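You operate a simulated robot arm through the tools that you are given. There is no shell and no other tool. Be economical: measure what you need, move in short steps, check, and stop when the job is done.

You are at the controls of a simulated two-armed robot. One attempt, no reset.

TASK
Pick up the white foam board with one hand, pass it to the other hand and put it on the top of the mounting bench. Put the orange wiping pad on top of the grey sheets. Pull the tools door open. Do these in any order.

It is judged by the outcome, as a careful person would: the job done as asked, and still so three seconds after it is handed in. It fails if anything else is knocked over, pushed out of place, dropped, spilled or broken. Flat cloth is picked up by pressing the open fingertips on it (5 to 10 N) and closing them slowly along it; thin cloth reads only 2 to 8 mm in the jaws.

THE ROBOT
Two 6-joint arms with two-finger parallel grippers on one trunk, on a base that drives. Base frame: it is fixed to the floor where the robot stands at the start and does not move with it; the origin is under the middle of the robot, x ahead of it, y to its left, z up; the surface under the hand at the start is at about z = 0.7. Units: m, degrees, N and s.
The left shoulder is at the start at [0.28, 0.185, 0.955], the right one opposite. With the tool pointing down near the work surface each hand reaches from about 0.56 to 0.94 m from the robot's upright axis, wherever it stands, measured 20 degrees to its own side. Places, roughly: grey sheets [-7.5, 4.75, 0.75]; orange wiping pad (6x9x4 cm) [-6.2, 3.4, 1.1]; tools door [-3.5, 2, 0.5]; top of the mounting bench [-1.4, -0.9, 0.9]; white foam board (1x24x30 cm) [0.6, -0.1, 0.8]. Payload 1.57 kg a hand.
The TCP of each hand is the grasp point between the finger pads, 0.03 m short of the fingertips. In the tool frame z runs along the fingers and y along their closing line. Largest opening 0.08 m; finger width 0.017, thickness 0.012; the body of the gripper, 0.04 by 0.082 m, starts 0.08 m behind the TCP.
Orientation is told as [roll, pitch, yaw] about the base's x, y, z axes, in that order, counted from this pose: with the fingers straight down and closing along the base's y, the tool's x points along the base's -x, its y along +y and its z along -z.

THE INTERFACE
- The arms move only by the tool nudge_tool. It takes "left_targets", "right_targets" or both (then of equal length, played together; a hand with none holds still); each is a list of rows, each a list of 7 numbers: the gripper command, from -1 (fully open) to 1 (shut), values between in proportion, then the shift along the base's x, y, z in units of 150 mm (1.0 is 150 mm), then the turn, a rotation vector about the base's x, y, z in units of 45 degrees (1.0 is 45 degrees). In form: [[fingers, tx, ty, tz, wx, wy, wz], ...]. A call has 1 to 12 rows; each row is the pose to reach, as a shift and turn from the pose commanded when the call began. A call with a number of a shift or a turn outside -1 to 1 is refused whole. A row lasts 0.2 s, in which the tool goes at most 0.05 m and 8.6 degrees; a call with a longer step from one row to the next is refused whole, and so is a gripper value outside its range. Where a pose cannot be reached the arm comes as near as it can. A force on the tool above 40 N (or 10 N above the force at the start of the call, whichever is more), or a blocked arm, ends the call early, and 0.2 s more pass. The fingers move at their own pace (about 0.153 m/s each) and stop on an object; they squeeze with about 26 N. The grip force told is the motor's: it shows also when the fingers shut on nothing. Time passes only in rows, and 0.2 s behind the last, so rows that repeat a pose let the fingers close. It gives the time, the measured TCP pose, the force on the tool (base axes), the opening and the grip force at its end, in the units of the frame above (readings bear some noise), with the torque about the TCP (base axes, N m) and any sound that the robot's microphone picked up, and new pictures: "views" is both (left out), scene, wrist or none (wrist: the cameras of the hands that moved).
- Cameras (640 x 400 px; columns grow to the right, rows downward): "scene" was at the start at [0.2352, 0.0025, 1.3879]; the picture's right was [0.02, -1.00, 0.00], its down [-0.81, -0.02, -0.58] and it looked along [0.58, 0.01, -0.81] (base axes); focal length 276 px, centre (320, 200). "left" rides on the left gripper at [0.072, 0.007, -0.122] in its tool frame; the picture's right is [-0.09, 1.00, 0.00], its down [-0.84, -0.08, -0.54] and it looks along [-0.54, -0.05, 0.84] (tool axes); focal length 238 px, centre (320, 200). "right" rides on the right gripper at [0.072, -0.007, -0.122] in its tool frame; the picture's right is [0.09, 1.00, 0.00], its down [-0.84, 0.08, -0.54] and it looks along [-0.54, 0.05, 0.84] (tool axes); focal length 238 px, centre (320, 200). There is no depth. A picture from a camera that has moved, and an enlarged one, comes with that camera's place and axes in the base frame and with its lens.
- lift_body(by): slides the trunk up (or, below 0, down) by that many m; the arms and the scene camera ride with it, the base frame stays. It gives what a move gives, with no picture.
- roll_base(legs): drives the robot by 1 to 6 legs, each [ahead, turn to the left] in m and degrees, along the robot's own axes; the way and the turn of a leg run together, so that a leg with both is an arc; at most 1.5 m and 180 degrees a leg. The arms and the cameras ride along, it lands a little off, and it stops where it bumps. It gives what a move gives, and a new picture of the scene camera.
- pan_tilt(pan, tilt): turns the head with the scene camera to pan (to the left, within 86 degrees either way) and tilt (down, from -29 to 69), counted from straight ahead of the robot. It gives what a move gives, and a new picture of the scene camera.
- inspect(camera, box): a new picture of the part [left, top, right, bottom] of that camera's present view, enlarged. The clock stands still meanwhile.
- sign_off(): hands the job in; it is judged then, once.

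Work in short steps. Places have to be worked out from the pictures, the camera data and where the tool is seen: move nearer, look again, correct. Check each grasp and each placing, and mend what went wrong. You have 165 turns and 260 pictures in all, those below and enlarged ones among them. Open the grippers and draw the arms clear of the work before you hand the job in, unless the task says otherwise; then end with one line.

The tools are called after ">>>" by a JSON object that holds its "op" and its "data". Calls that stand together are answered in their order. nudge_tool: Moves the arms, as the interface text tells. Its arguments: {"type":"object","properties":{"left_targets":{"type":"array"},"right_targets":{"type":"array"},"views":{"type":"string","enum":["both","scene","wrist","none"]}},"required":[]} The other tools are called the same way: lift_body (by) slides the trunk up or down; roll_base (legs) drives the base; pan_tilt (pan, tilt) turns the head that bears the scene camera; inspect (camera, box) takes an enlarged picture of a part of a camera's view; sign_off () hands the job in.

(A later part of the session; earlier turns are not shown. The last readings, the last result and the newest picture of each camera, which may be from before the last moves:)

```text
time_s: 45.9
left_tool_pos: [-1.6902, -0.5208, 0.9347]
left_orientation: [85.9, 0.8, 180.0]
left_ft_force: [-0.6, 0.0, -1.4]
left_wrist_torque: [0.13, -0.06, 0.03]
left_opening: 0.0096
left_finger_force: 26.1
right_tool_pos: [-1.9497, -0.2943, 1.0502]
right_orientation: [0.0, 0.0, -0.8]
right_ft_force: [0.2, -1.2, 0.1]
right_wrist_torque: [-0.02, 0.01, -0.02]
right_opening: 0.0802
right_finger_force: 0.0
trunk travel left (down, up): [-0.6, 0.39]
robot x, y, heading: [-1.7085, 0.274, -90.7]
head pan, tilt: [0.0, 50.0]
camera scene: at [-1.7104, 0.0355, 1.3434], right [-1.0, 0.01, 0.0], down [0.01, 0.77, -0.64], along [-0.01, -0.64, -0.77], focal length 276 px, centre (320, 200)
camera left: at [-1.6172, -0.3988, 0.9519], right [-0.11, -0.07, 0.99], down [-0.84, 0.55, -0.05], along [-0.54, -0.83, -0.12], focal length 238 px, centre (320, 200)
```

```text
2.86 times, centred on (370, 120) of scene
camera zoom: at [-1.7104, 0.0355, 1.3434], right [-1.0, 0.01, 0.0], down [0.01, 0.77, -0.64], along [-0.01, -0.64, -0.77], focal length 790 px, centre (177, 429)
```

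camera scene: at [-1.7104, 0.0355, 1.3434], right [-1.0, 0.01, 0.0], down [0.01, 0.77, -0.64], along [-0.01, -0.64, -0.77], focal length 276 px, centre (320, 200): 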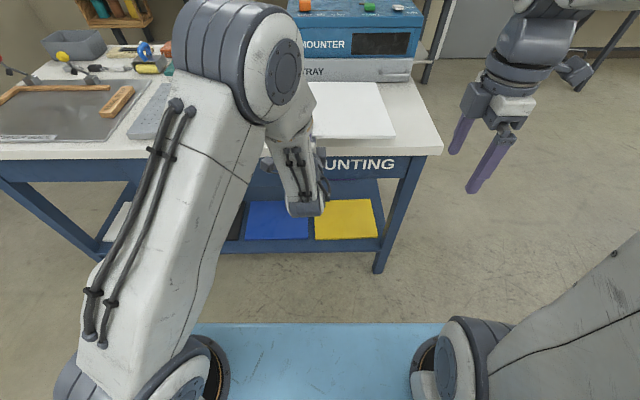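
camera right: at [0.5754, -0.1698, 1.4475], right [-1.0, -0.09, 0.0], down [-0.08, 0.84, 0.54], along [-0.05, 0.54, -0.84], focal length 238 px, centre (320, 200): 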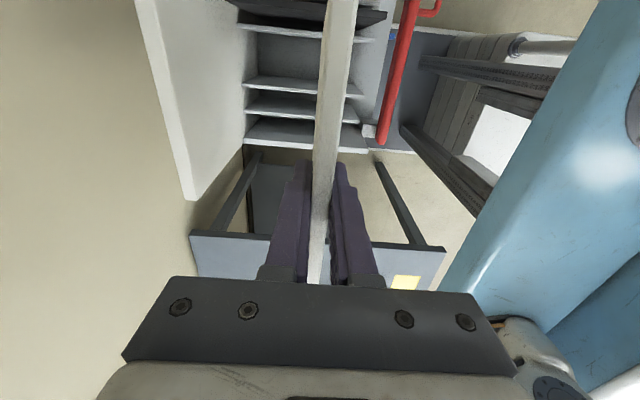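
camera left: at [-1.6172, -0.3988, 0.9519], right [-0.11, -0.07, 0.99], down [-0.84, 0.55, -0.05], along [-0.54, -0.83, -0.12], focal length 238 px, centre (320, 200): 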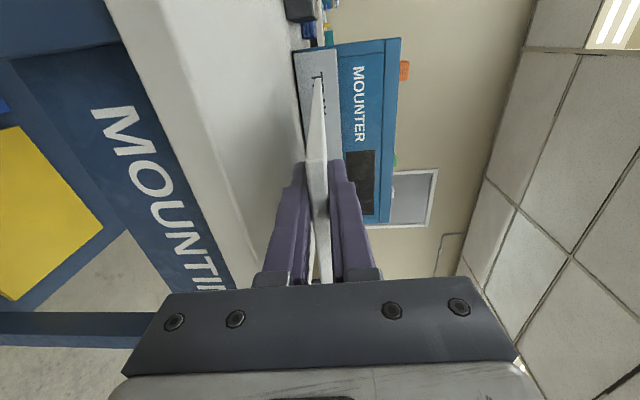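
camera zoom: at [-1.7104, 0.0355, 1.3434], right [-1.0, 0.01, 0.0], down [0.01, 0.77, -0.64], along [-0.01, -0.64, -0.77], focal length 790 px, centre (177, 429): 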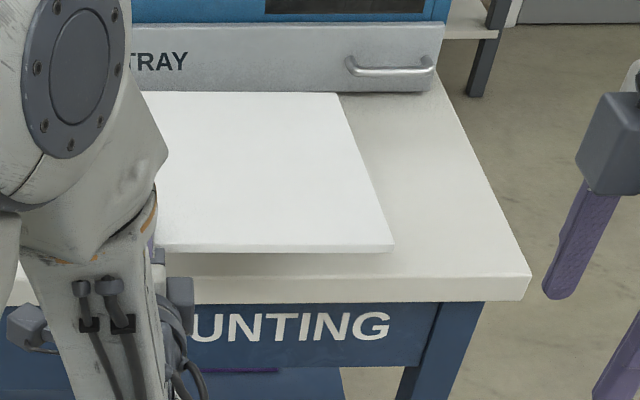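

The views agree: bench top z≈0.858, front edge y≈-0.557, tray face y≈-0.91, and the tray handle lies beside the board. I move forward to TCP y≈-0.61, then down until the far edge touches.

>>> {"op": "nudge_tool", "data": {"left_targets": [[1, 0, -0.2, 0, 0, 0, 0], [1, 0, -0.4, 0, 0, 0, 0], [1, 0, -0.58, 0, 0, 0, 0], [1, 0, -0.58, -0.1, 0, 0, 0], [1, 0, -0.58, -0.2, 0, 0, 0], [1, 0, -0.58, -0.27, 0, 0, 0], [1, 0, -0.58, -0.27, 0, 0, 0]], "views": "none"}}

>>> {"op": "inspect", "data": {"camera": "scene", "box": [260, 50, 480, 190]}}

>>> {"op": "inspect", "data": {"camera": "left", "box": [160, 0, 480, 300]}}

```text
time_s: 47.5
left_tool_pos: [-1.6877, -0.6086, 0.8949]
left_orientation: [85.9, 0.7, 180.1]
left_ft_force: [-0.2, 0.9, -0.7]
left_wrist_torque: [0.15, -0.07, 0.01]
left_opening: 0.0095
left_finger_force: 25.8
right_tool_pos: [-1.9493, -0.2951, 1.0503]
right_orientation: [0.0, 0.0, -0.9]
right_ft_force: [0.0, 0.2, 0.3]
right_wrist_torque: [0.01, 0.0, 0.0]
right_opening: 0.0801
right_finger_force: 0.0
trunk travel left (down, up): [-0.6, 0.39]
robot x, y, heading: [-1.7084, 0.2733, -90.6]
head pan, tilt: [0.0, 50.0]
```

```text
2.86 times, centred on (370, 120) of scene
camera zoom: at [-1.7104, 0.0355, 1.3434], right [-1.0, 0.01, 0.0], down [0.01, 0.77, -0.64], along [-0.01, -0.64, -0.77], focal length 790 px, centre (177, 429)
```

zoom: 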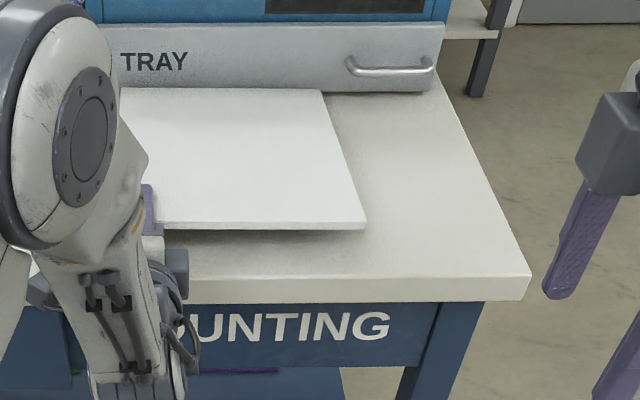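

```text
1.33 times, centred on (320, 150) of left
camera zoom: at [-1.6157, -0.4864, 0.912], right [-0.11, -0.07, 0.99], down [-0.84, 0.55, -0.05], along [-0.54, -0.83, -0.12], focal length 318 px, centre (320, 267)
```

zoom: 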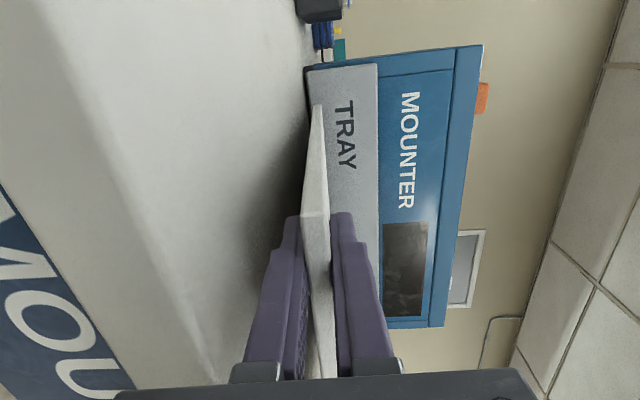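

There is a gap to the tray and to the handle. I lower the last ~1.5 cm slowly.

>>> {"op": "nudge_tool", "data": {"left_targets": [[1, 0, 0, -0.04, 0, 0, 0], [1, 0, 0, -0.08, 0, 0, 0], [1, 0, 0, -0.1, 0, 0, 0], [1, 0, 0, -0.1, 0, 0, 0]], "views": "none"}}

>>> {"op": "inspect", "data": {"camera": "left", "box": [160, 0, 480, 300]}}

```text
time_s: 48.5
left_tool_pos: [-1.6881, -0.608, 0.8814]
left_orientation: [86.1, 0.9, -180.0]
left_ft_force: [0.7, -1.8, 3.3]
left_wrist_torque: [-0.99, 0.32, 0.39]
left_opening: 0.0097
left_finger_force: 25.9
right_tool_pos: [-1.949, -0.2946, 1.0503]
right_orientation: [0.0, 0.0, -0.8]
right_ft_force: [-0.5, 0.1, -0.5]
right_wrist_torque: [-0.01, -0.01, -0.03]
right_opening: 0.0802
right_finger_force: 0.1
trunk travel left (down, up): [-0.6, 0.39]
robot x, y, heading: [-1.7101, 0.2707, -91.0]
head pan, tilt: [0.0, 50.0]
```

```text
1.33 times, centred on (320, 150) of left
camera zoom: at [-1.6165, -0.4866, 0.898], right [-0.11, -0.07, 0.99], down [-0.84, 0.55, -0.05], along [-0.54, -0.84, -0.11], focal length 318 px, centre (320, 267)
```

zoom: 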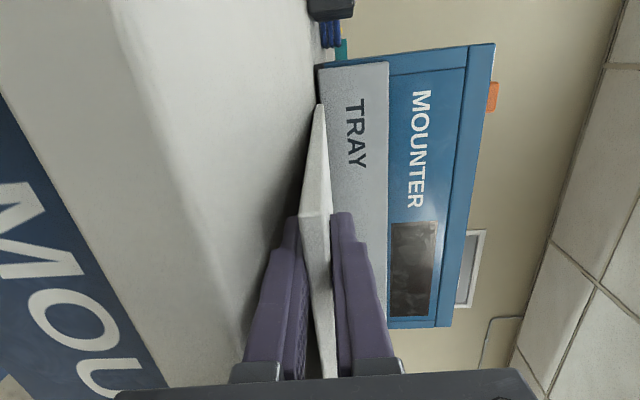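

The far edge has touched (z force +3 N). I ease the grip open slightly (to ~17 mm) and pull the fingers straight back out.

>>> {"op": "nudge_tool", "data": {"left_targets": [[0.8, 0, 0, 0, 0, 0, 0], [0.58, 0, 0, 0, 0, 0, 0], [0.58, 0, 0, 0, 0, 0, 0], [0.58, 0, 0.33, 0, 0, 0, 0], [0.58, 0, 0.66, 0, 0, 0, 0], [0.58, 0, 0.9, 0, 0, 0, 0]]}}

>>> {"op": "inspect", "data": {"camera": "scene", "box": [260, 50, 480, 190]}}

```text
time_s: 49.9
left_tool_pos: [-1.6895, -0.4728, 0.8796]
left_orientation: [85.9, 0.7, 180.0]
left_ft_force: [-0.4, -0.2, -0.7]
left_wrist_torque: [0.03, 0.02, -0.01]
left_opening: 0.0171
left_finger_force: 0.1
right_tool_pos: [-1.9487, -0.2948, 1.051]
right_orientation: [0.0, 0.0, -0.8]
right_ft_force: [-0.9, -0.9, 0.1]
right_wrist_torque: [0.04, -0.06, 0.03]
right_opening: 0.0798
right_finger_force: 0.0
trunk travel left (down, up): [-0.6, 0.39]
robot x, y, heading: [-1.7056, 0.271, -90.9]
head pan, tilt: [0.0, 50.0]
camera scene: at [-1.7103, 0.0353, 1.3433], right [-1.0, 0.01, 0.0], down [0.01, 0.77, -0.64], along [-0.01, -0.64, -0.77], focal length 276 px, centre (320, 200)
camera left: at [-1.6169, -0.3512, 0.8969], right [-0.11, -0.07, 0.99], down [-0.84, 0.55, -0.05], along [-0.54, -0.83, -0.12], focal length 238 px, centre (320, 200)
```

scene: 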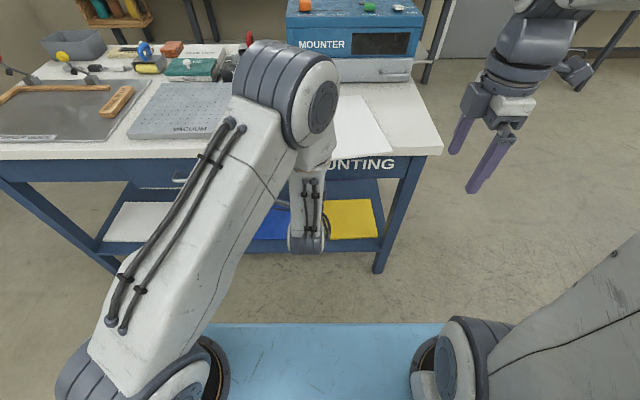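
left: 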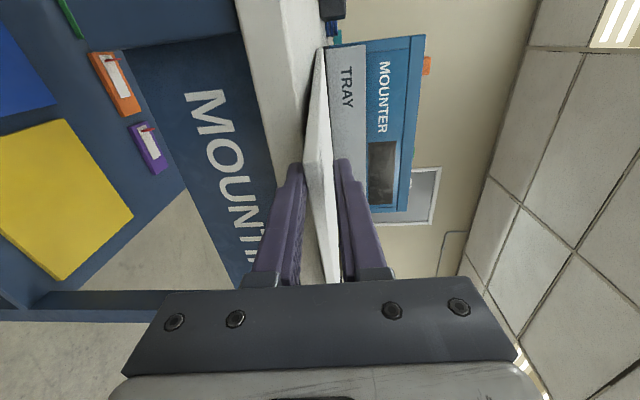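

```text
2.86 times, centred on (370, 120) of scene
camera zoom: at [-1.7103, 0.0353, 1.3433], right [-1.0, 0.01, 0.0], down [0.01, 0.77, -0.64], along [-0.01, -0.64, -0.77], focal length 790 px, centre (177, 429)
```

zoom: 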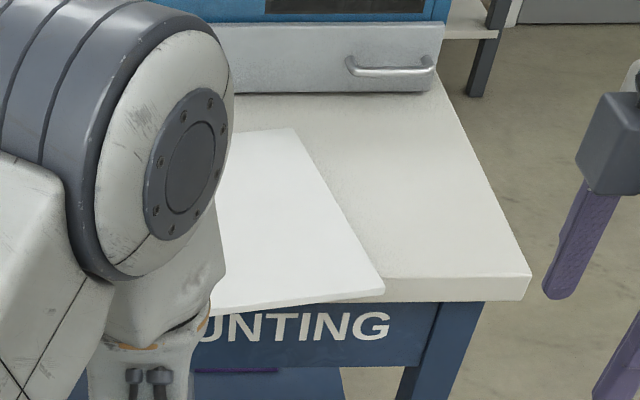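

The board was dragged back about 10 cm, so its near edge overhangs the bench front with the fingers outside the bench. I open fully so the board settles flat, withdraw without touching it, and then push it in from the edge.

>>> {"op": "nudge_tool", "data": {"left_targets": [[0.2, 0, 0, 0, 0, 0, 0], [-1, 0, 0, 0, 0, 0, 0], [-1, 0, 0, 0, 0, 0, 0], [-1, 0, 0, 0, 0, 0, 0], [-1, 0, 0.3, 0, 0, 0, 0], [-1, 0, 0.6, 0, 0, 0, 0], [-1, 0, 0.7, 0, 0, 0, 0]]}}

>>> {"op": "inspect", "data": {"camera": "left", "box": [160, 0, 480, 300]}}

```text
time_s: 51.5
left_tool_pos: [-1.6979, -0.3749, 0.8769]
left_orientation: [86.1, 0.7, -179.9]
left_ft_force: [0.8, -0.9, -0.4]
left_wrist_torque: [0.0, 0.02, 0.04]
left_opening: 0.0798
left_finger_force: 0.1
left hand out of reach, approached as far as the arm can: row 6, 7
right_tool_pos: [-1.9497, -0.2938, 1.0505]
right_orientation: [0.0, 0.1, -0.7]
right_ft_force: [0.5, 0.4, 0.4]
right_wrist_torque: [0.03, 0.0, -0.04]
right_opening: 0.0801
right_finger_force: 0.1
trunk travel left (down, up): [-0.6, 0.39]
robot x, y, heading: [-1.7098, 0.2732, -90.8]
head pan, tilt: [0.0, 50.0]
camera scene: at [-1.7103, 0.0354, 1.3434], right [-1.0, 0.01, 0.0], down [0.01, 0.77, -0.64], along [-0.01, -0.64, -0.77], focal length 276 px, centre (320, 200)
camera left: at [-1.6262, -0.2533, 0.8928], right [-0.11, -0.07, 0.99], down [-0.84, 0.55, -0.05], along [-0.54, -0.84, -0.12], focal length 238 px, centre (320, 200)
```

scene: 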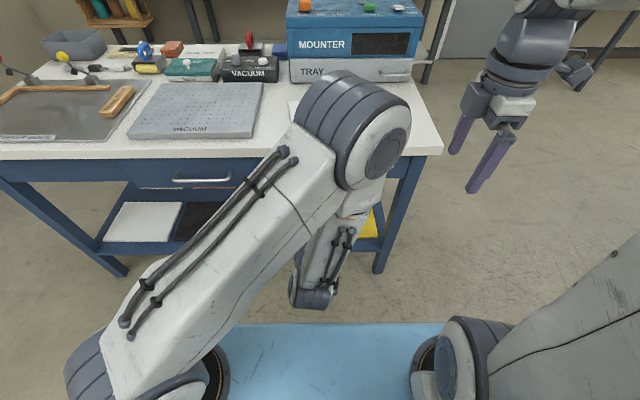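
left: 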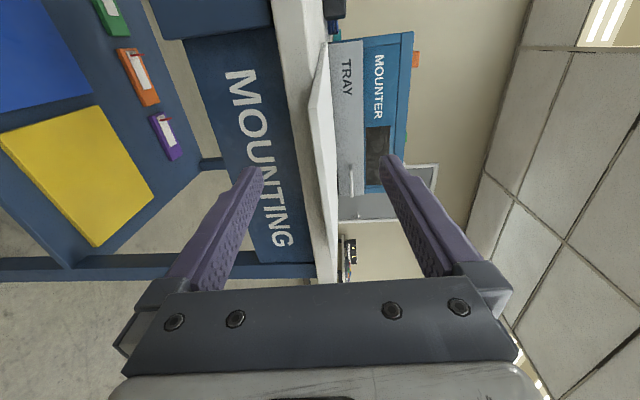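

```text
1.33 times, centred on (320, 150) of left
camera zoom: at [-1.6262, -0.2533, 0.8928], right [-0.11, -0.07, 0.99], down [-0.84, 0.55, -0.05], along [-0.54, -0.84, -0.12], focal length 318 px, centre (320, 267)
```

zoom: 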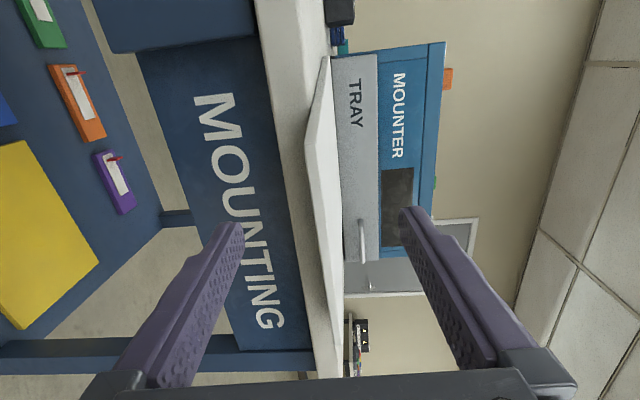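

The board rests on the bench and the fingers are clear of it. I raise the trunk to see its exact position from above.

>>> {"op": "lift_body", "data": {"by": 0.3}}

>>> {"op": "nudge_tool", "data": {"left_targets": [[-1, 0.25, 0, 0, 0, 0, 0], [-1, 0.5, 0, 0, 0, 0, 0], [-1, 0.8, 0, 0, 0, 0, 0], [-1, 1, 0, 0, 0, 0, 0]], "views": "scene"}}

```text
time_s: 54.5
left_tool_pos: [-1.6987, -0.3749, 1.1757]
left_orientation: [86.0, 0.7, -180.0]
left_ft_force: [-0.3, 0.3, 0.1]
left_wrist_torque: [-0.01, 0.02, -0.03]
left_opening: 0.0801
left_finger_force: 0.0
right_tool_pos: [-1.9492, -0.2938, 1.3514]
right_orientation: [0.0, -0.1, -0.8]
right_ft_force: [0.5, 0.9, -0.3]
right_wrist_torque: [-0.02, 0.0, -0.03]
right_opening: 0.0799
right_finger_force: 0.0
trunk travel left (down, up): [-0.9, 0.09]
robot x, y, heading: [-1.7104, 0.2703, -90.6]
head pan, tilt: [0.0, 50.0]
```

```text
time_s: 55.5
left_tool_pos: [-1.5795, -0.4287, 1.1418]
left_orientation: [85.9, 0.8, 180.0]
left_ft_force: [-0.6, 0.8, -0.3]
left_wrist_torque: [0.02, 0.02, 0.0]
left_opening: 0.08
left_finger_force: 0.1
left hand out of reach, approached as far as the arm can: row 1, 2, 3, 4
right_tool_pos: [-1.9498, -0.2945, 1.3495]
right_orientation: [0.0, 0.0, -0.9]
right_ft_force: [-0.5, 0.2, 1.2]
right_wrist_torque: [-0.01, -0.03, -0.02]
right_opening: 0.0801
right_finger_force: 0.0
trunk travel left (down, up): [-0.9, 0.09]
robot x, y, heading: [-1.7115, 0.2708, -90.4]
head pan, tilt: [0.0, 50.0]
camera scene: at [-1.711, 0.0357, 1.6434], right [-1.0, 0.01, 0.0], down [0.01, 0.77, -0.64], along [-0.01, -0.64, -0.77], focal length 276 px, centre (320, 200)
```

scene: 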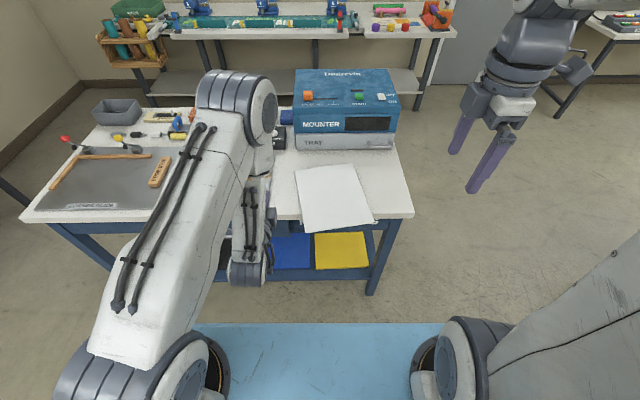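

The board lies flat but rotated ~11° with its near edge overhanging 4–9 cm. I bring the left hand back to pointing down and out of the way, and close the right hand to use it as a pusher.

>>> {"op": "nudge_tool", "data": {"left_targets": [[-1, 0, 0, 0.1, 0.16, 0, 0], [-1, 0.05, 0, 0.2, 0.33, 0, 0], [-1, 0.1, 0, 0.3, 0.5, 0, 0], [-1, 0.15, 0, 0.4, 0.67, 0, 0], [-1, 0.2, 0, 0.5, 0.84, 0, 0], [-1, 0.25, 0, 0.6, 1, 0, 0]], "right_targets": [[0, 0, 0, 0, 0, 0, 0], [1, 0, 0, 0, 0, 0, 0], [1, 0, 0, 0, 0, 0, 0], [1, 0, 0, 0, 0, 0, 0], [1, 0, 0, 0, 0, 0, 0], [1, 0, 0, 0, 0, 0, 0]], "views": "none"}}

>>> {"op": "nudge_tool", "data": {"left_targets": [[-1, 0, 0, 0.1, 0.16, 0, 0], [-1, 0.05, 0.1, 0.2, 0.33, 0, 0], [-1, 0.1, 0.2, 0.3, 0.5, 0, 0], [-1, 0.15, 0.3, 0.4, 0.67, 0, 0], [-1, 0.2, 0.3, 0.5, 0.84, 0, 0], [-1, 0.25, 0.3, 0.6, 0.91, 0, 0]], "views": "scene"}}

```text
time_s: 56.9
left_tool_pos: [-1.5455, -0.428, 1.2319]
left_orientation: [41.0, 0.5, 179.4]
left_ft_force: [-0.4, 0.4, -0.3]
left_wrist_torque: [0.01, 0.01, 0.01]
left_opening: 0.08
left_finger_force: 0.0
left hand out of reach, approached as far as the arm can: row 1, 2, 3, 4, 5
right_tool_pos: [-1.9496, -0.2937, 1.35]
right_orientation: [0.0, 0.0, -0.8]
right_ft_force: [-1.3, -0.1, 0.5]
right_wrist_torque: [-0.01, 0.0, 0.03]
right_opening: 0.0
right_finger_force: 21.4
trunk travel left (down, up): [-0.9, 0.09]
robot x, y, heading: [-1.7098, 0.2708, -90.9]
head pan, tilt: [0.0, 50.0]
```

```text
time_s: 58.3
left_tool_pos: [-1.5107, -0.3686, 1.2638]
left_orientation: [5.2, -12.1, 178.7]
left_ft_force: [-1.1, 0.1, 0.3]
left_wrist_torque: [0.03, -0.01, -0.01]
left_opening: 0.0803
left_finger_force: 0.0
left hand out of reach, approached as far as the arm can: row 1, 2, 3, 4, 5, 6
right_tool_pos: [-1.9506, -0.2937, 1.3505]
right_orientation: [-0.1, 0.0, -0.8]
right_ft_force: [0.0, -0.6, 0.2]
right_wrist_torque: [0.01, 0.0, -0.01]
right_opening: 0.0
right_finger_force: 21.8
trunk travel left (down, up): [-0.9, 0.09]
robot x, y, heading: [-1.7091, 0.2718, -91.0]
head pan, tilt: [0.0, 50.0]
camera scene: at [-1.7105, 0.0354, 1.6434], right [-1.0, 0.01, 0.0], down [0.01, 0.77, -0.64], along [-0.01, -0.64, -0.77], focal length 276 px, centre (320, 200)
```

scene: 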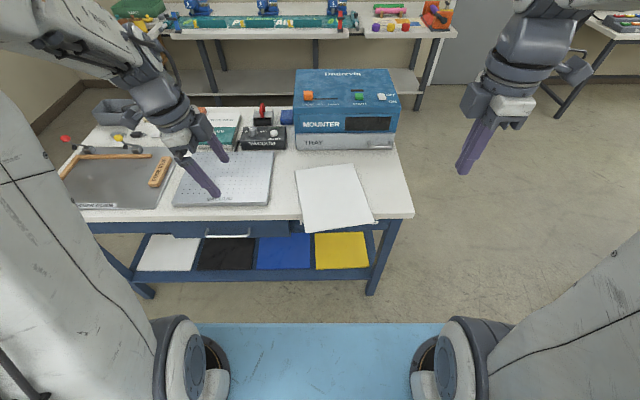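

Left hand is out of the way. I lower the trunk by 0.25 and bring the right hand over the free strip beside the board to touch the bench and calibrate its height.

>>> {"op": "lift_body", "data": {"by": -0.25}}

>>> {"op": "nudge_tool", "data": {"right_targets": [[1, -0.1, -0.3, 0, 0, 0, 0], [1, -0.13, -0.6, 0, 0, 0, 0], [1, -0.13, -0.9, 0, 0, 0, 0], [1, -0.13, -1, 0, 0, 0, 0], [1, -0.13, -1, -0.3, 0, 0, 0], [1, -0.13, -1, -0.6, 0, 0, 0], [1, -0.13, -1, -0.9, 0, 0, 0], [1, -0.13, -1, -1, 0, 0, 0]]}}

```text
time_s: 60.9
left_tool_pos: [-1.5088, -0.3668, 1.0145]
left_orientation: [5.3, -11.8, 178.5]
left_ft_force: [0.5, -0.4, 0.4]
left_wrist_torque: [0.02, 0.01, -0.02]
left_opening: 0.0803
left_finger_force: 0.1
right_tool_pos: [-1.9494, -0.2942, 1.1013]
right_orientation: [0.0, 0.0, -0.8]
right_ft_force: [-0.2, 0.5, 0.2]
right_wrist_torque: [-0.01, 0.01, 0.04]
right_opening: 0.0
right_finger_force: 21.8
trunk travel left (down, up): [-0.65, 0.34]
robot x, y, heading: [-1.713, 0.2681, -90.7]
head pan, tilt: [0.0, 50.0]
```

```text
time_s: 62.7
left_tool_pos: [-1.5096, -0.3676, 1.0131]
left_orientation: [5.3, -11.8, 178.6]
left_ft_force: [0.5, -0.2, -0.2]
left_wrist_torque: [-0.02, 0.0, 0.02]
left_opening: 0.0798
left_finger_force: 0.0
right_tool_pos: [-1.9698, -0.442, 0.95]
right_orientation: [-0.1, 0.0, -0.8]
right_ft_force: [0.1, -0.3, -0.2]
right_wrist_torque: [-0.03, -0.01, -0.01]
right_opening: 0.0
right_finger_force: 21.5
trunk travel left (down, up): [-0.65, 0.34]
robot x, y, heading: [-1.7101, 0.2711, -90.8]
head pan, tilt: [0.0, 50.0]
camera scene: at [-1.7104, 0.0355, 1.3934], right [-1.0, 0.01, 0.0], down [0.01, 0.77, -0.64], along [-0.01, -0.64, -0.77], focal length 276 px, centre (320, 200)
camera right: at [-2.042, -0.4492, 1.0712], right [-0.08, 1.0, 0.0], down [0.84, 0.07, 0.54], along [0.54, 0.04, -0.84], focal length 238 px, centre (320, 200)
```

scene: 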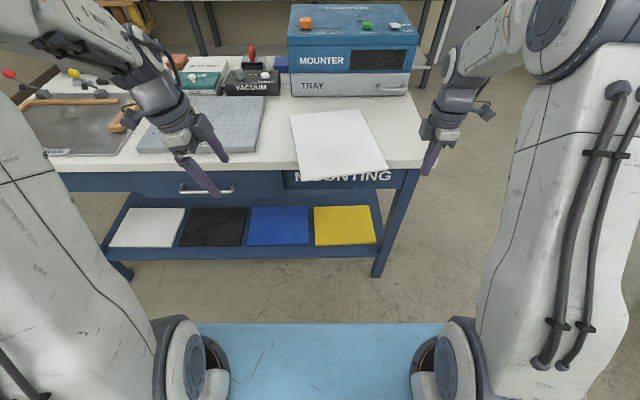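
right: 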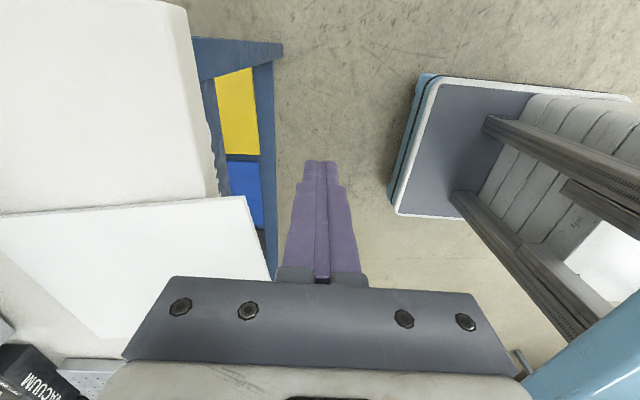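

I move over the bench strip right of the board (x≈-1.97, y≈-0.59) and go down in fine steps to feel the surface.

>>> {"op": "nudge_tool", "data": {"right_targets": [[1, 0, -0.3, 0, 0, 0, 0], [1, 0, -0.6, 0, 0, 0, 0], [1, 0, -0.9, 0, 0, 0, 0], [1, 0, -1, 0, 0, 0, 0], [1, 0, -1, -0.2, 0, 0, 0], [1, 0, -1, -0.38, 0, 0, 0], [1, 0, -1, -0.4, 0, 0, 0], [1, 0, -1, -0.41, 0, 0, 0]], "views": "wrist"}}

```text
time_s: 64.5
left_tool_pos: [-1.51, -0.3668, 1.0141]
left_orientation: [5.2, -12.0, 178.6]
left_ft_force: [0.4, -0.3, -0.3]
left_wrist_torque: [0.04, -0.02, -0.02]
left_opening: 0.0801
left_finger_force: 0.0
right_tool_pos: [-1.9678, -0.5941, 0.8899]
right_orientation: [-0.1, 0.1, -0.9]
right_ft_force: [1.2, 0.4, 5.2]
right_wrist_torque: [0.06, 0.01, 0.04]
right_opening: 0.0
right_finger_force: 21.4
trunk travel left (down, up): [-0.65, 0.34]
robot x, y, heading: [-1.7121, 0.2715, -90.7]
head pan, tilt: [0.0, 50.0]
camera right: at [-2.0397, -0.601, 1.0123], right [-0.08, 1.0, 0.0], down [0.84, 0.07, 0.54], along [0.54, 0.04, -0.84], focal length 238 px, centre (320, 200)
```

right: 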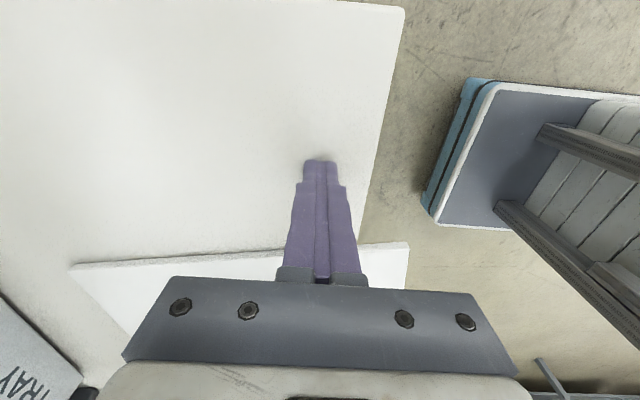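

Contact at TCP z≈0.890, so the surface is z≈0.860. I lift, go around in front of the bench, and set the closed fingertips in front of the board's protruding left part at z≈0.893.

>>> {"op": "nudge_tool", "data": {"right_targets": [[1, 0, 0, 0.27, 0, 0, 0], [1, 0, 0.3, 0.27, 0, 0, 0], [1, 0, 0.6, 0.27, 0, 0, 0], [1, 0, 0.9, 0.27, 0, 0, 0], [1, 0, 1, 0.27, 0, 0, 0], [1, 0.3, 1, 0.27, 0, 0, 0], [1, 0.6, 1, 0.27, 0, 0, 0], [1, 0.9, 1, 0.27, 0, 0, 0]], "views": "none"}}

>>> {"op": "nudge_tool", "data": {"right_targets": [[1, 0.1, 0.27, 0, 0, 0, 0], [1, 0.4, 0.27, 0, 0, 0, 0], [1, 0.7, 0.27, 0, 0, 0, 0], [1, 0.87, 0.27, 0, 0, 0, 0], [1, 0.87, 0.27, -0.24, 0, 0, 0], [1, 0.87, 0.27, -0.24, 0, 0, 0]]}}

```text
time_s: 66.3
left_tool_pos: [-1.5115, -0.3666, 1.0135]
left_orientation: [5.3, -11.9, 178.6]
left_ft_force: [-0.7, 0.1, -0.4]
left_wrist_torque: [0.01, 0.02, 0.0]
left_opening: 0.08
left_finger_force: 0.1
right_tool_pos: [-1.8362, -0.4449, 0.9295]
right_orientation: [0.0, 0.0, -0.9]
right_ft_force: [0.1, 0.1, -0.9]
right_wrist_torque: [0.03, -0.03, -0.03]
right_opening: 0.0002
right_finger_force: 21.2
trunk travel left (down, up): [-0.65, 0.34]
robot x, y, heading: [-1.7077, 0.2664, -90.6]
head pan, tilt: [0.0, 50.0]
```

```text
time_s: 67.7
left_tool_pos: [-1.5105, -0.3683, 1.0135]
left_orientation: [5.3, -12.0, 178.7]
left_ft_force: [-0.2, 0.8, -0.7]
left_wrist_torque: [0.0, -0.01, -0.03]
left_opening: 0.0799
left_finger_force: 0.1
right_tool_pos: [-1.7045, -0.4049, 0.8946]
right_orientation: [-0.1, 0.1, -0.8]
right_ft_force: [-0.3, 0.5, 0.9]
right_wrist_torque: [0.01, 0.02, -0.01]
right_opening: 0.0
right_finger_force: 21.1
trunk travel left (down, up): [-0.65, 0.34]
robot x, y, heading: [-1.7099, 0.2715, -90.6]
head pan, tilt: [0.0, 50.0]
camera scene: at [-1.7103, 0.0355, 1.3934], right [-1.0, 0.01, 0.0], down [0.01, 0.77, -0.64], along [-0.01, -0.64, -0.77], focal length 276 px, centre (320, 200)
camera right: at [-1.7765, -0.412, 1.0162], right [-0.08, 1.0, 0.0], down [0.84, 0.07, 0.54], along [0.54, 0.04, -0.84], focal length 238 px, centre (320, 200)
```

scene: 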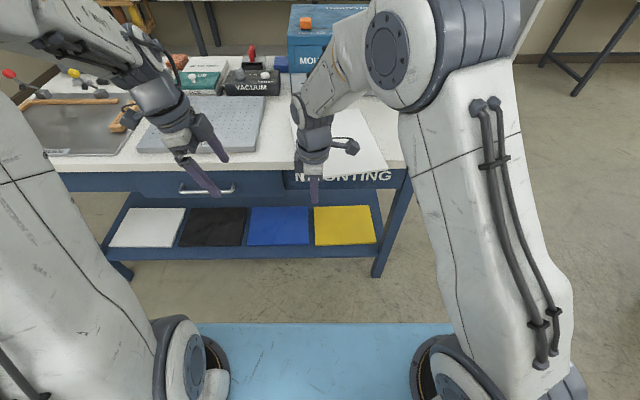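
right: 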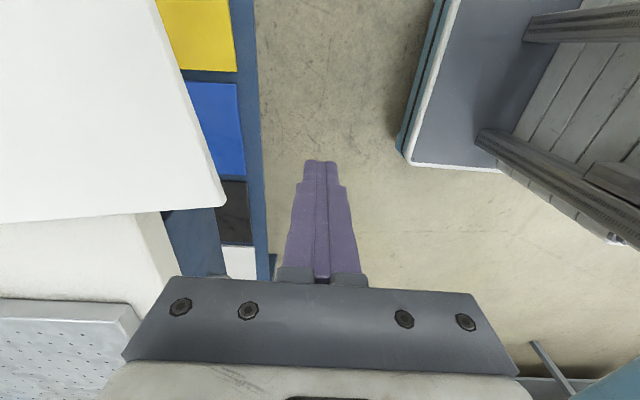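

The fingertip is level with the board's edge, whose corner I see at y≈-0.475. I push it slowly forward to TCP y≈-0.53.

>>> {"op": "nudge_tool", "data": {"right_targets": [[1, 0, -0.2, -0.01, 0, 0, 0], [1, 0, -0.35, -0.01, 0, 0, 0], [1, 0, -0.45, -0.01, 0, 0, 0], [1, 0, -0.55, -0.01, 0, 0, 0], [1, 0, -0.65, -0.01, 0, 0, 0], [1, 0, -0.75, -0.01, 0, 0, 0], [1, 0, -0.83, -0.01, 0, 0, 0]]}}

```text
time_s: 69.3
left_tool_pos: [-1.5096, -0.3682, 1.0144]
left_orientation: [5.3, -12.1, 178.5]
left_ft_force: [-0.5, -0.4, -0.3]
left_wrist_torque: [-0.01, -0.02, 0.0]
left_opening: 0.0797
left_finger_force: 0.1
right_tool_pos: [-1.7038, -0.5296, 0.8912]
right_orientation: [0.0, 0.0, -0.7]
right_ft_force: [-0.1, -1.2, 0.2]
right_wrist_torque: [-0.02, 0.0, -0.06]
right_opening: 0.0001
right_finger_force: 21.2
trunk travel left (down, up): [-0.65, 0.34]
robot x, y, heading: [-1.709, 0.2699, -90.6]
head pan, tilt: [0.0, 50.0]
camera scene: at [-1.7103, 0.0356, 1.3934], right [-1.0, 0.01, 0.0], down [0.01, 0.77, -0.64], along [-0.01, -0.64, -0.77], focal length 276 px, centre (320, 200)
camera right: at [-1.7757, -0.5363, 1.0132], right [-0.08, 1.0, 0.0], down [0.84, 0.07, 0.54], along [0.54, 0.04, -0.84], focal length 238 px, centre (320, 200)
```

scene: 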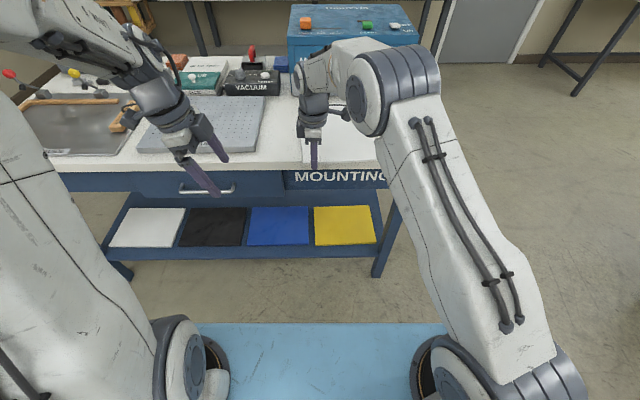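
right: 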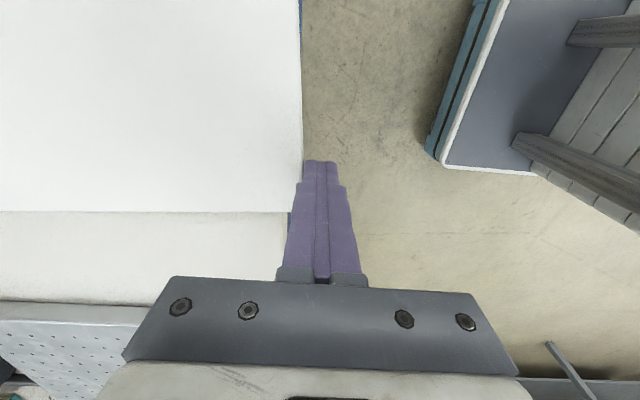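

The board is squared up; its near edge is now at y≈-0.543. I back off, shift to its centre line (x≈-1.79), and push another 5 cm.

>>> {"op": "nudge_tool", "data": {"right_targets": [[1, 0, 0.13, 0.02, 0, 0, 0], [1, -0.28, 0.13, 0.02, 0, 0, 0], [1, -0.57, 0.13, 0.02, 0, 0, 0], [1, -0.57, 0, 0.02, 0, 0, 0], [1, -0.57, -0.1, 0.02, 0, 0, 0], [1, -0.57, -0.2, 0.02, 0, 0, 0], [1, -0.57, -0.3, 0.02, 0, 0, 0], [1, -0.57, -0.35, 0.02, 0, 0, 0]], "views": "wrist"}}

```text
time_s: 71.1
left_tool_pos: [-1.51, -0.368, 1.0143]
left_orientation: [5.3, -12.0, 178.7]
left_ft_force: [0.0, 0.9, -0.1]
left_wrist_torque: [0.0, 0.0, 0.0]
left_opening: 0.0799
left_finger_force: 0.0
right_tool_pos: [-1.791, -0.5797, 0.8952]
right_orientation: [0.1, -0.1, -0.8]
right_ft_force: [0.3, 3.9, 2.5]
right_wrist_torque: [0.13, -0.01, 0.03]
right_opening: 0.0
right_finger_force: 21.4
trunk travel left (down, up): [-0.65, 0.34]
robot x, y, heading: [-1.7119, 0.2738, -90.8]
head pan, tilt: [0.0, 50.0]
camera right: at [-1.8612, -0.5875, 1.0174], right [-0.08, 1.0, 0.0], down [0.84, 0.06, 0.54], along [0.54, 0.04, -0.84], focal length 238 px, centre (320, 200)
```

right: 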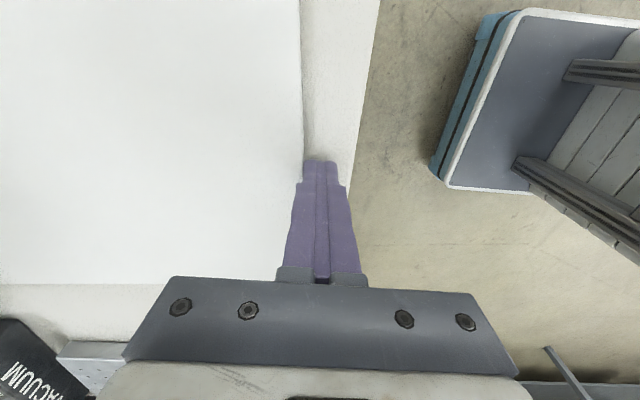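

The board's near edge is now ~3.5 cm inside the bench front. I retreat the right hand and check from above.

>>> {"op": "nudge_tool", "data": {"right_targets": [[1, 0, 0.2, 0.03, 0, 0, 0], [1, 0, 0.5, 0.1, 0, 0, 0], [1, -0.2, 0.7, 0.3, 0, 0, 0], [1, -0.4, 0.9, 0.5, 0, 0, 0], [1, -0.6, 1, 0.7, 0, 0, 0], [1, -0.8, 1, 0.9, 0, 0, 0]], "views": "scene"}}

>>> {"op": "inspect", "data": {"camera": "scene", "box": [220, 60, 460, 210]}}

```text
refused: row 3 steps farther than a row can; nothing moved
```

```text
2.67 times, centred on (340, 135) of scene
camera zoom: at [-1.7103, 0.0358, 1.3935], right [-1.0, 0.01, 0.0], down [0.01, 0.77, -0.64], along [-0.01, -0.64, -0.77], focal length 737 px, centre (267, 373)
```

zoom: 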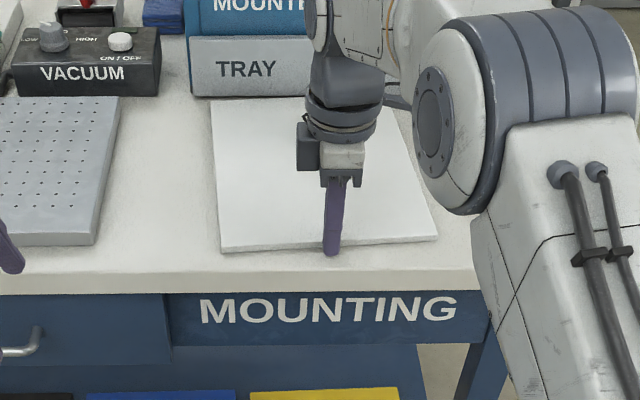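

One row was too long, so nothing moved. I repeat the retreat in shorter steps.

>>> {"op": "nudge_tool", "data": {"right_targets": [[1, 0, 0.2, 0.03, 0, 0, 0], [1, 0, 0.5, 0.1, 0, 0, 0], [1, -0.1, 0.7, 0.25, 0, 0, 0], [1, -0.2, 0.9, 0.4, 0, 0, 0], [1, -0.3, 1, 0.6, 0, 0, 0], [1, -0.4, 1, 0.8, 0, 0, 0], [1, -0.6, 1, 1, 0, 0, 0]], "views": "none"}}

>>> {"op": "inspect", "data": {"camera": "scene", "box": [220, 60, 460, 210]}}

```text
time_s: 72.7
left_tool_pos: [-1.5092, -0.3679, 1.0133]
left_orientation: [5.3, -12.0, 178.7]
left_ft_force: [0.4, 0.7, 0.2]
left_wrist_torque: [0.01, -0.02, -0.02]
left_opening: 0.0799
left_finger_force: 0.1
right_tool_pos: [-1.881, -0.4313, 1.0465]
right_orientation: [0.1, 0.0, -0.8]
right_ft_force: [-1.0, -0.1, 0.0]
right_wrist_torque: [-0.01, -0.03, -0.01]
right_opening: 0.0
right_finger_force: 21.0
trunk travel left (down, up): [-0.65, 0.34]
robot x, y, heading: [-1.7064, 0.2742, -90.9]
head pan, tilt: [0.0, 50.0]
```

```text
2.67 times, centred on (340, 135) of scene
camera zoom: at [-1.7101, 0.0355, 1.3934], right [-1.0, 0.01, 0.0], down [0.01, 0.77, -0.64], along [-0.01, -0.64, -0.77], focal length 737 px, centre (267, 373)
```

zoom: 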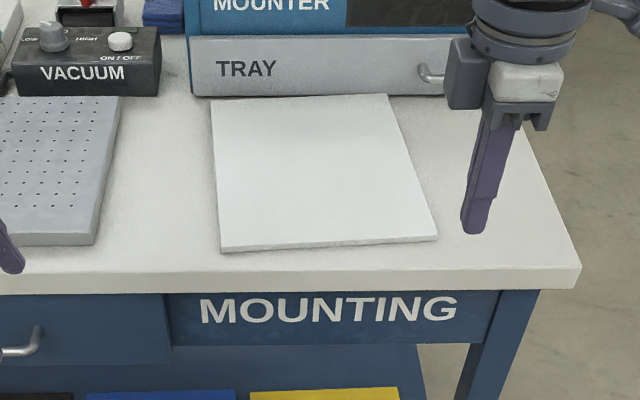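

The board lies flat and fully on the bench. I raise the trunk for travelling and look to both sides.

>>> {"op": "lift_body", "data": {"by": 0.25}}

>>> {"op": "pan_tilt", "data": {"pan": -86, "tilt": 15}}

>>> {"op": "pan_tilt", "data": {"pan": 86, "tilt": 25}}

```text
time_s: 75.3
left_tool_pos: [-1.5102, -0.367, 1.2637]
left_orientation: [5.3, -12.1, 178.6]
left_ft_force: [-0.8, 0.4, 0.4]
left_wrist_torque: [-0.01, 0.02, 0.01]
left_opening: 0.0802
left_finger_force: 0.0
right_tool_pos: [-1.8803, -0.4321, 1.2959]
right_orientation: [0.0, 0.1, -0.8]
right_ft_force: [0.5, -0.5, 0.0]
right_wrist_torque: [0.0, -0.04, 0.03]
right_opening: 0.0
right_finger_force: 21.5
trunk travel left (down, up): [-0.9, 0.09]
robot x, y, heading: [-1.7111, 0.2733, -90.5]
head pan, tilt: [0.0, 50.0]
```

```text
time_s: 76.9
left_tool_pos: [-1.5101, -0.3662, 1.2643]
left_orientation: [5.2, -12.0, 178.6]
left_ft_force: [-0.3, -1.0, 0.0]
left_wrist_torque: [-0.03, 0.05, -0.01]
left_opening: 0.0802
left_finger_force: 0.0
right_tool_pos: [-1.8811, -0.4311, 1.2949]
right_orientation: [0.0, -0.1, -0.8]
right_ft_force: [-1.4, -0.1, -0.6]
right_wrist_torque: [0.02, 0.01, 0.0]
right_opening: 0.0
right_finger_force: 21.5
trunk travel left (down, up): [-0.9, 0.09]
robot x, y, heading: [-1.7064, 0.2706, -90.8]
head pan, tilt: [-85.9, 15.0]
camera scene: at [-1.8027, 0.107, 1.6971], right [-0.06, 1.0, 0.0], down [0.26, 0.02, -0.97], along [-0.96, -0.06, -0.26], focal length 276 px, centre (320, 200)
```

scene: 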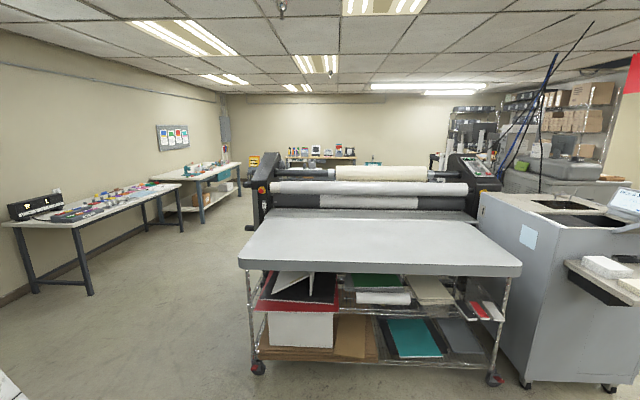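

```text
time_s: 79.5
left_tool_pos: [-1.5103, -0.3683, 1.263]
left_orientation: [5.3, -11.9, 178.6]
left_ft_force: [0.3, -0.3, 0.3]
left_wrist_torque: [0.01, -0.01, -0.03]
left_opening: 0.08
left_finger_force: 0.1
right_tool_pos: [-1.8799, -0.4322, 1.2947]
right_orientation: [-0.1, 0.0, -0.8]
right_ft_force: [0.6, -0.3, -0.6]
right_wrist_torque: [0.02, -0.02, -0.03]
right_opening: 0.0
right_finger_force: 21.1
trunk travel left (down, up): [-0.9, 0.09]
robot x, y, heading: [-1.7084, 0.2715, -90.5]
head pan, tilt: [85.9, 25.0]
camera scene: at [-1.6176, 0.1049, 1.6809], right [-0.08, -1.0, 0.0], down [-0.42, 0.04, -0.91], along [0.9, -0.08, -0.42], focal length 276 px, centre (320, 200)
```

scene: 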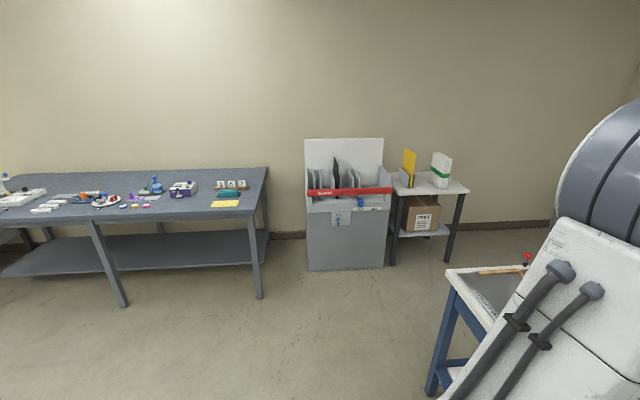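

The floor on the +x side is open, so I turn left in place to face +y and look for the tools door.

>>> {"op": "roll_base", "data": {"legs": [[0, 90], [0, 100]]}}

>>> {"op": "pan_tilt", "data": {"pan": 25, "tilt": 20}}

```text
time_s: 88.0
left_tool_pos: [-2.0353, 0.8565, 1.2622]
left_orientation: [5.2, -12.0, 10.4]
left_ft_force: [0.3, -0.2, -0.4]
left_wrist_torque: [0.0, -0.03, -0.01]
left_opening: 0.0797
left_finger_force: 0.0
right_tool_pos: [-1.684, 0.9941, 1.2966]
right_orientation: [0.0, 0.0, -169.0]
right_ft_force: [0.3, -0.2, 0.0]
right_wrist_torque: [0.01, -0.01, 0.03]
right_opening: 0.0
right_finger_force: 21.0
trunk travel left (down, up): [-0.9, 0.09]
robot x, y, heading: [-1.7078, 0.2742, 100.8]
head pan, tilt: [85.9, 25.0]
camera scene: at [-1.8298, 0.4186, 1.6809], right [-0.12, 0.99, 0.0], down [0.42, 0.05, -0.91], along [-0.9, -0.11, -0.42], focal length 276 px, centre (320, 200)
```

scene: 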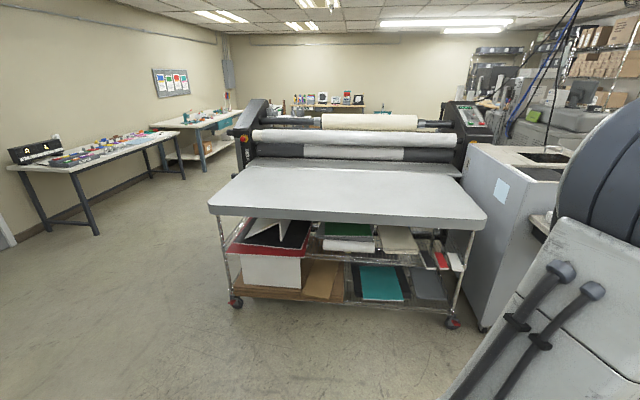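

```text
time_s: 89.3
left_tool_pos: [-2.0359, 0.8571, 1.263]
left_orientation: [5.3, -12.0, 10.4]
left_ft_force: [0.8, -0.2, 0.0]
left_wrist_torque: [0.02, -0.02, 0.02]
left_opening: 0.08
left_finger_force: 0.1
right_tool_pos: [-1.6855, 0.9946, 1.2961]
right_orientation: [-0.1, 0.0, -169.1]
right_ft_force: [0.4, 0.1, -0.7]
right_wrist_torque: [0.0, 0.01, 0.01]
right_opening: 0.0001
right_finger_force: 21.6
trunk travel left (down, up): [-0.9, 0.09]
robot x, y, heading: [-1.7063, 0.2695, 101.1]
head pan, tilt: [25.0, 20.0]
camera scene: at [-1.7932, 0.5051, 1.689], right [0.81, 0.59, 0.0], down [0.2, -0.28, -0.94], along [-0.55, 0.76, -0.34], focal length 276 px, centre (320, 200)
```

scene: 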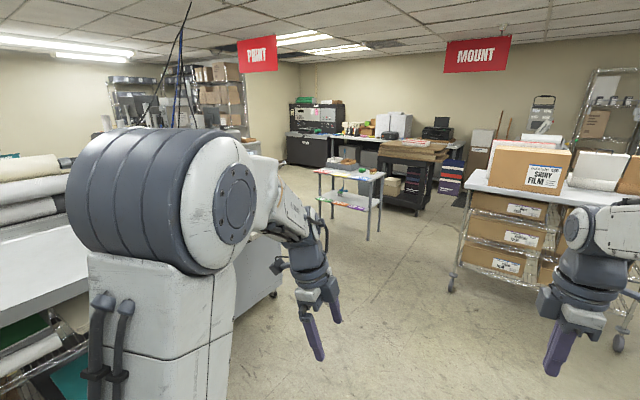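

The grey cabinet beyond the left arm (near x -3.4, y 1.4–2.2) probably carries the tools door. I drive forward and turn left to see it.

>>> {"op": "roll_base", "data": {"legs": [[0.9, 0], [0, 65]]}}

>>> {"op": "pan_tilt", "data": {"pan": 0, "tilt": 25}}

```text
time_s: 96.8
left_tool_pos: [-2.5522, 1.0933, 1.2628]
left_orientation: [5.3, -12.0, 75.2]
left_ft_force: [0.9, -0.2, -0.9]
left_wrist_torque: [-0.01, 0.0, -0.02]
left_opening: 0.08
left_finger_force: 0.1
right_tool_pos: [-2.5279, 1.4676, 1.2973]
right_orientation: [0.0, -0.1, -104.2]
right_ft_force: [-0.7, 0.2, 0.0]
right_wrist_torque: [0.0, -0.03, 0.0]
right_opening: 0.0
right_finger_force: 21.2
trunk travel left (down, up): [-0.9, 0.09]
robot x, y, heading: [-1.8889, 1.1371, 165.9]
head pan, tilt: [25.0, 20.0]
camera scene: at [-2.129, 1.1611, 1.689], right [-0.19, 0.98, 0.0], down [0.34, 0.07, -0.94], along [-0.92, -0.18, -0.34], focal length 276 px, centre (320, 200)
```

scene: 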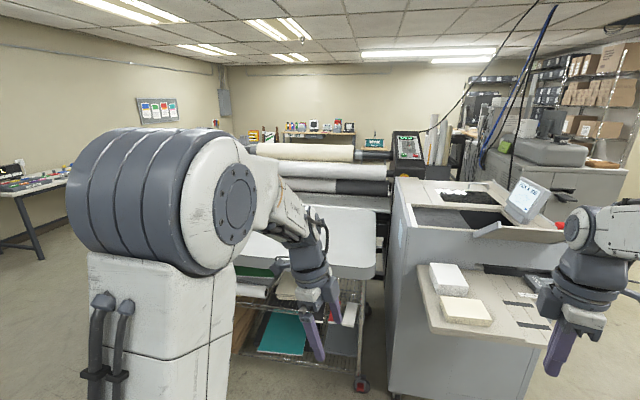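

```text
time_s: 97.7
left_tool_pos: [-2.5519, 1.0925, 1.2626]
left_orientation: [5.2, -12.0, 75.2]
left_ft_force: [0.4, 0.2, 0.2]
left_wrist_torque: [-0.02, 0.02, 0.03]
left_opening: 0.08
left_finger_force: 0.2
right_tool_pos: [-2.5286, 1.468, 1.2959]
right_orientation: [-0.1, 0.0, -104.2]
right_ft_force: [-0.8, -0.4, -0.2]
right_wrist_torque: [-0.01, 0.0, 0.02]
right_opening: 0.0
right_finger_force: 21.3
trunk travel left (down, up): [-0.9, 0.09]
robot x, y, heading: [-1.8869, 1.1423, 165.8]
head pan, tilt: [0.0, 25.0]
camera scene: at [-2.127, 1.2011, 1.6809], right [0.24, 0.97, 0.0], down [0.41, -0.1, -0.91], along [-0.88, 0.22, -0.42], focal length 276 px, centre (320, 200)
```

scene: 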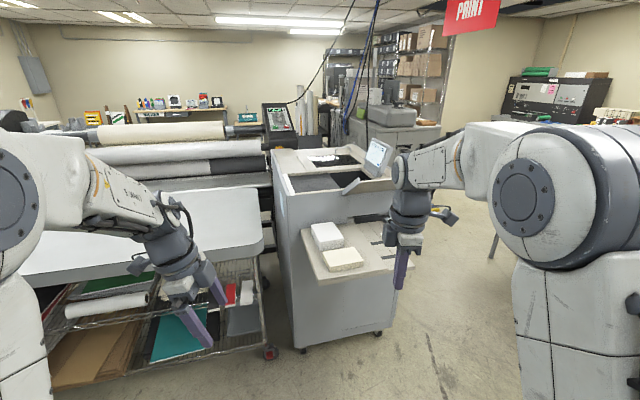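

The cabinet's front face is x≈-3.37 (y 1.38–1.98), so the tools door should be on its +y side. I drive round that side through the gap to look.

>>> {"op": "roll_base", "data": {"legs": [[0, -54], [1.15, 0], [0, 85]]}}

>>> {"op": "pan_tilt", "data": {"pan": 10, "tilt": 30}}

```text
time_s: 109.4
left_tool_pos: [-2.8601, 1.809, 1.2637]
left_orientation: [5.3, -12.0, 104.7]
left_ft_force: [-0.9, -0.2, -0.6]
left_wrist_torque: [-0.02, -0.01, -0.01]
left_opening: 0.08
left_finger_force: 0.1
right_tool_pos: [-3.0235, 2.1475, 1.2961]
right_orientation: [0.0, 0.0, -74.7]
right_ft_force: [-0.4, 0.3, -0.6]
right_wrist_torque: [-0.01, 0.02, 0.01]
right_opening: 0.0001
right_finger_force: 21.5
trunk travel left (down, up): [-0.9, 0.09]
robot x, y, heading: [-2.2988, 2.1771, -164.4]
head pan, tilt: [0.0, 25.0]
camera scene: at [-2.5423, 2.1117, 1.6809], right [-0.27, 0.96, 0.0], down [0.41, 0.11, -0.91], along [-0.87, -0.24, -0.42], focal length 276 px, centre (320, 200)
```

scene: 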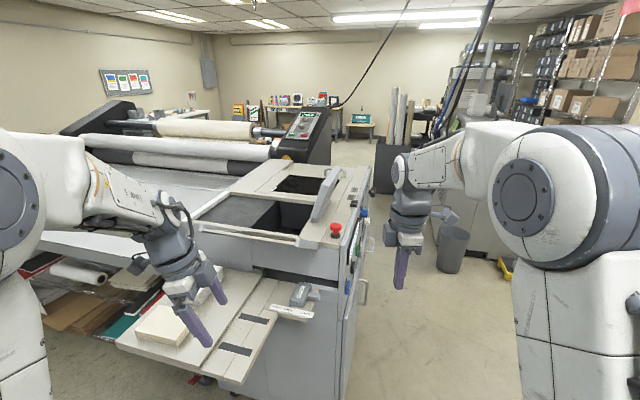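

```text
time_s: 110.1
left_tool_pos: [-2.8605, 1.8087, 1.2636]
left_orientation: [5.2, -11.9, 104.7]
left_ft_force: [0.0, 0.3, 0.8]
left_wrist_torque: [0.04, -0.02, -0.01]
left_opening: 0.0799
left_finger_force: 0.1
right_tool_pos: [-3.0246, 2.147, 1.2961]
right_orientation: [0.1, 0.0, -74.7]
right_ft_force: [-0.5, -0.1, -0.7]
right_wrist_torque: [0.04, 0.06, -0.02]
right_opening: 0.0
right_finger_force: 21.5
trunk travel left (down, up): [-0.9, 0.09]
robot x, y, heading: [-2.3007, 2.1774, -164.5]
head pan, tilt: [10.0, 30.0]
camera scene: at [-2.5352, 2.0974, 1.673], right [-0.43, 0.9, 0.0], down [0.45, 0.21, -0.87], along [-0.78, -0.37, -0.5], focal length 276 px, centre (320, 200)
```

scene: 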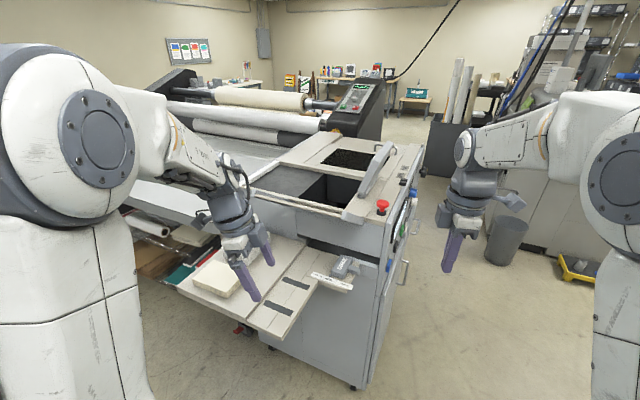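

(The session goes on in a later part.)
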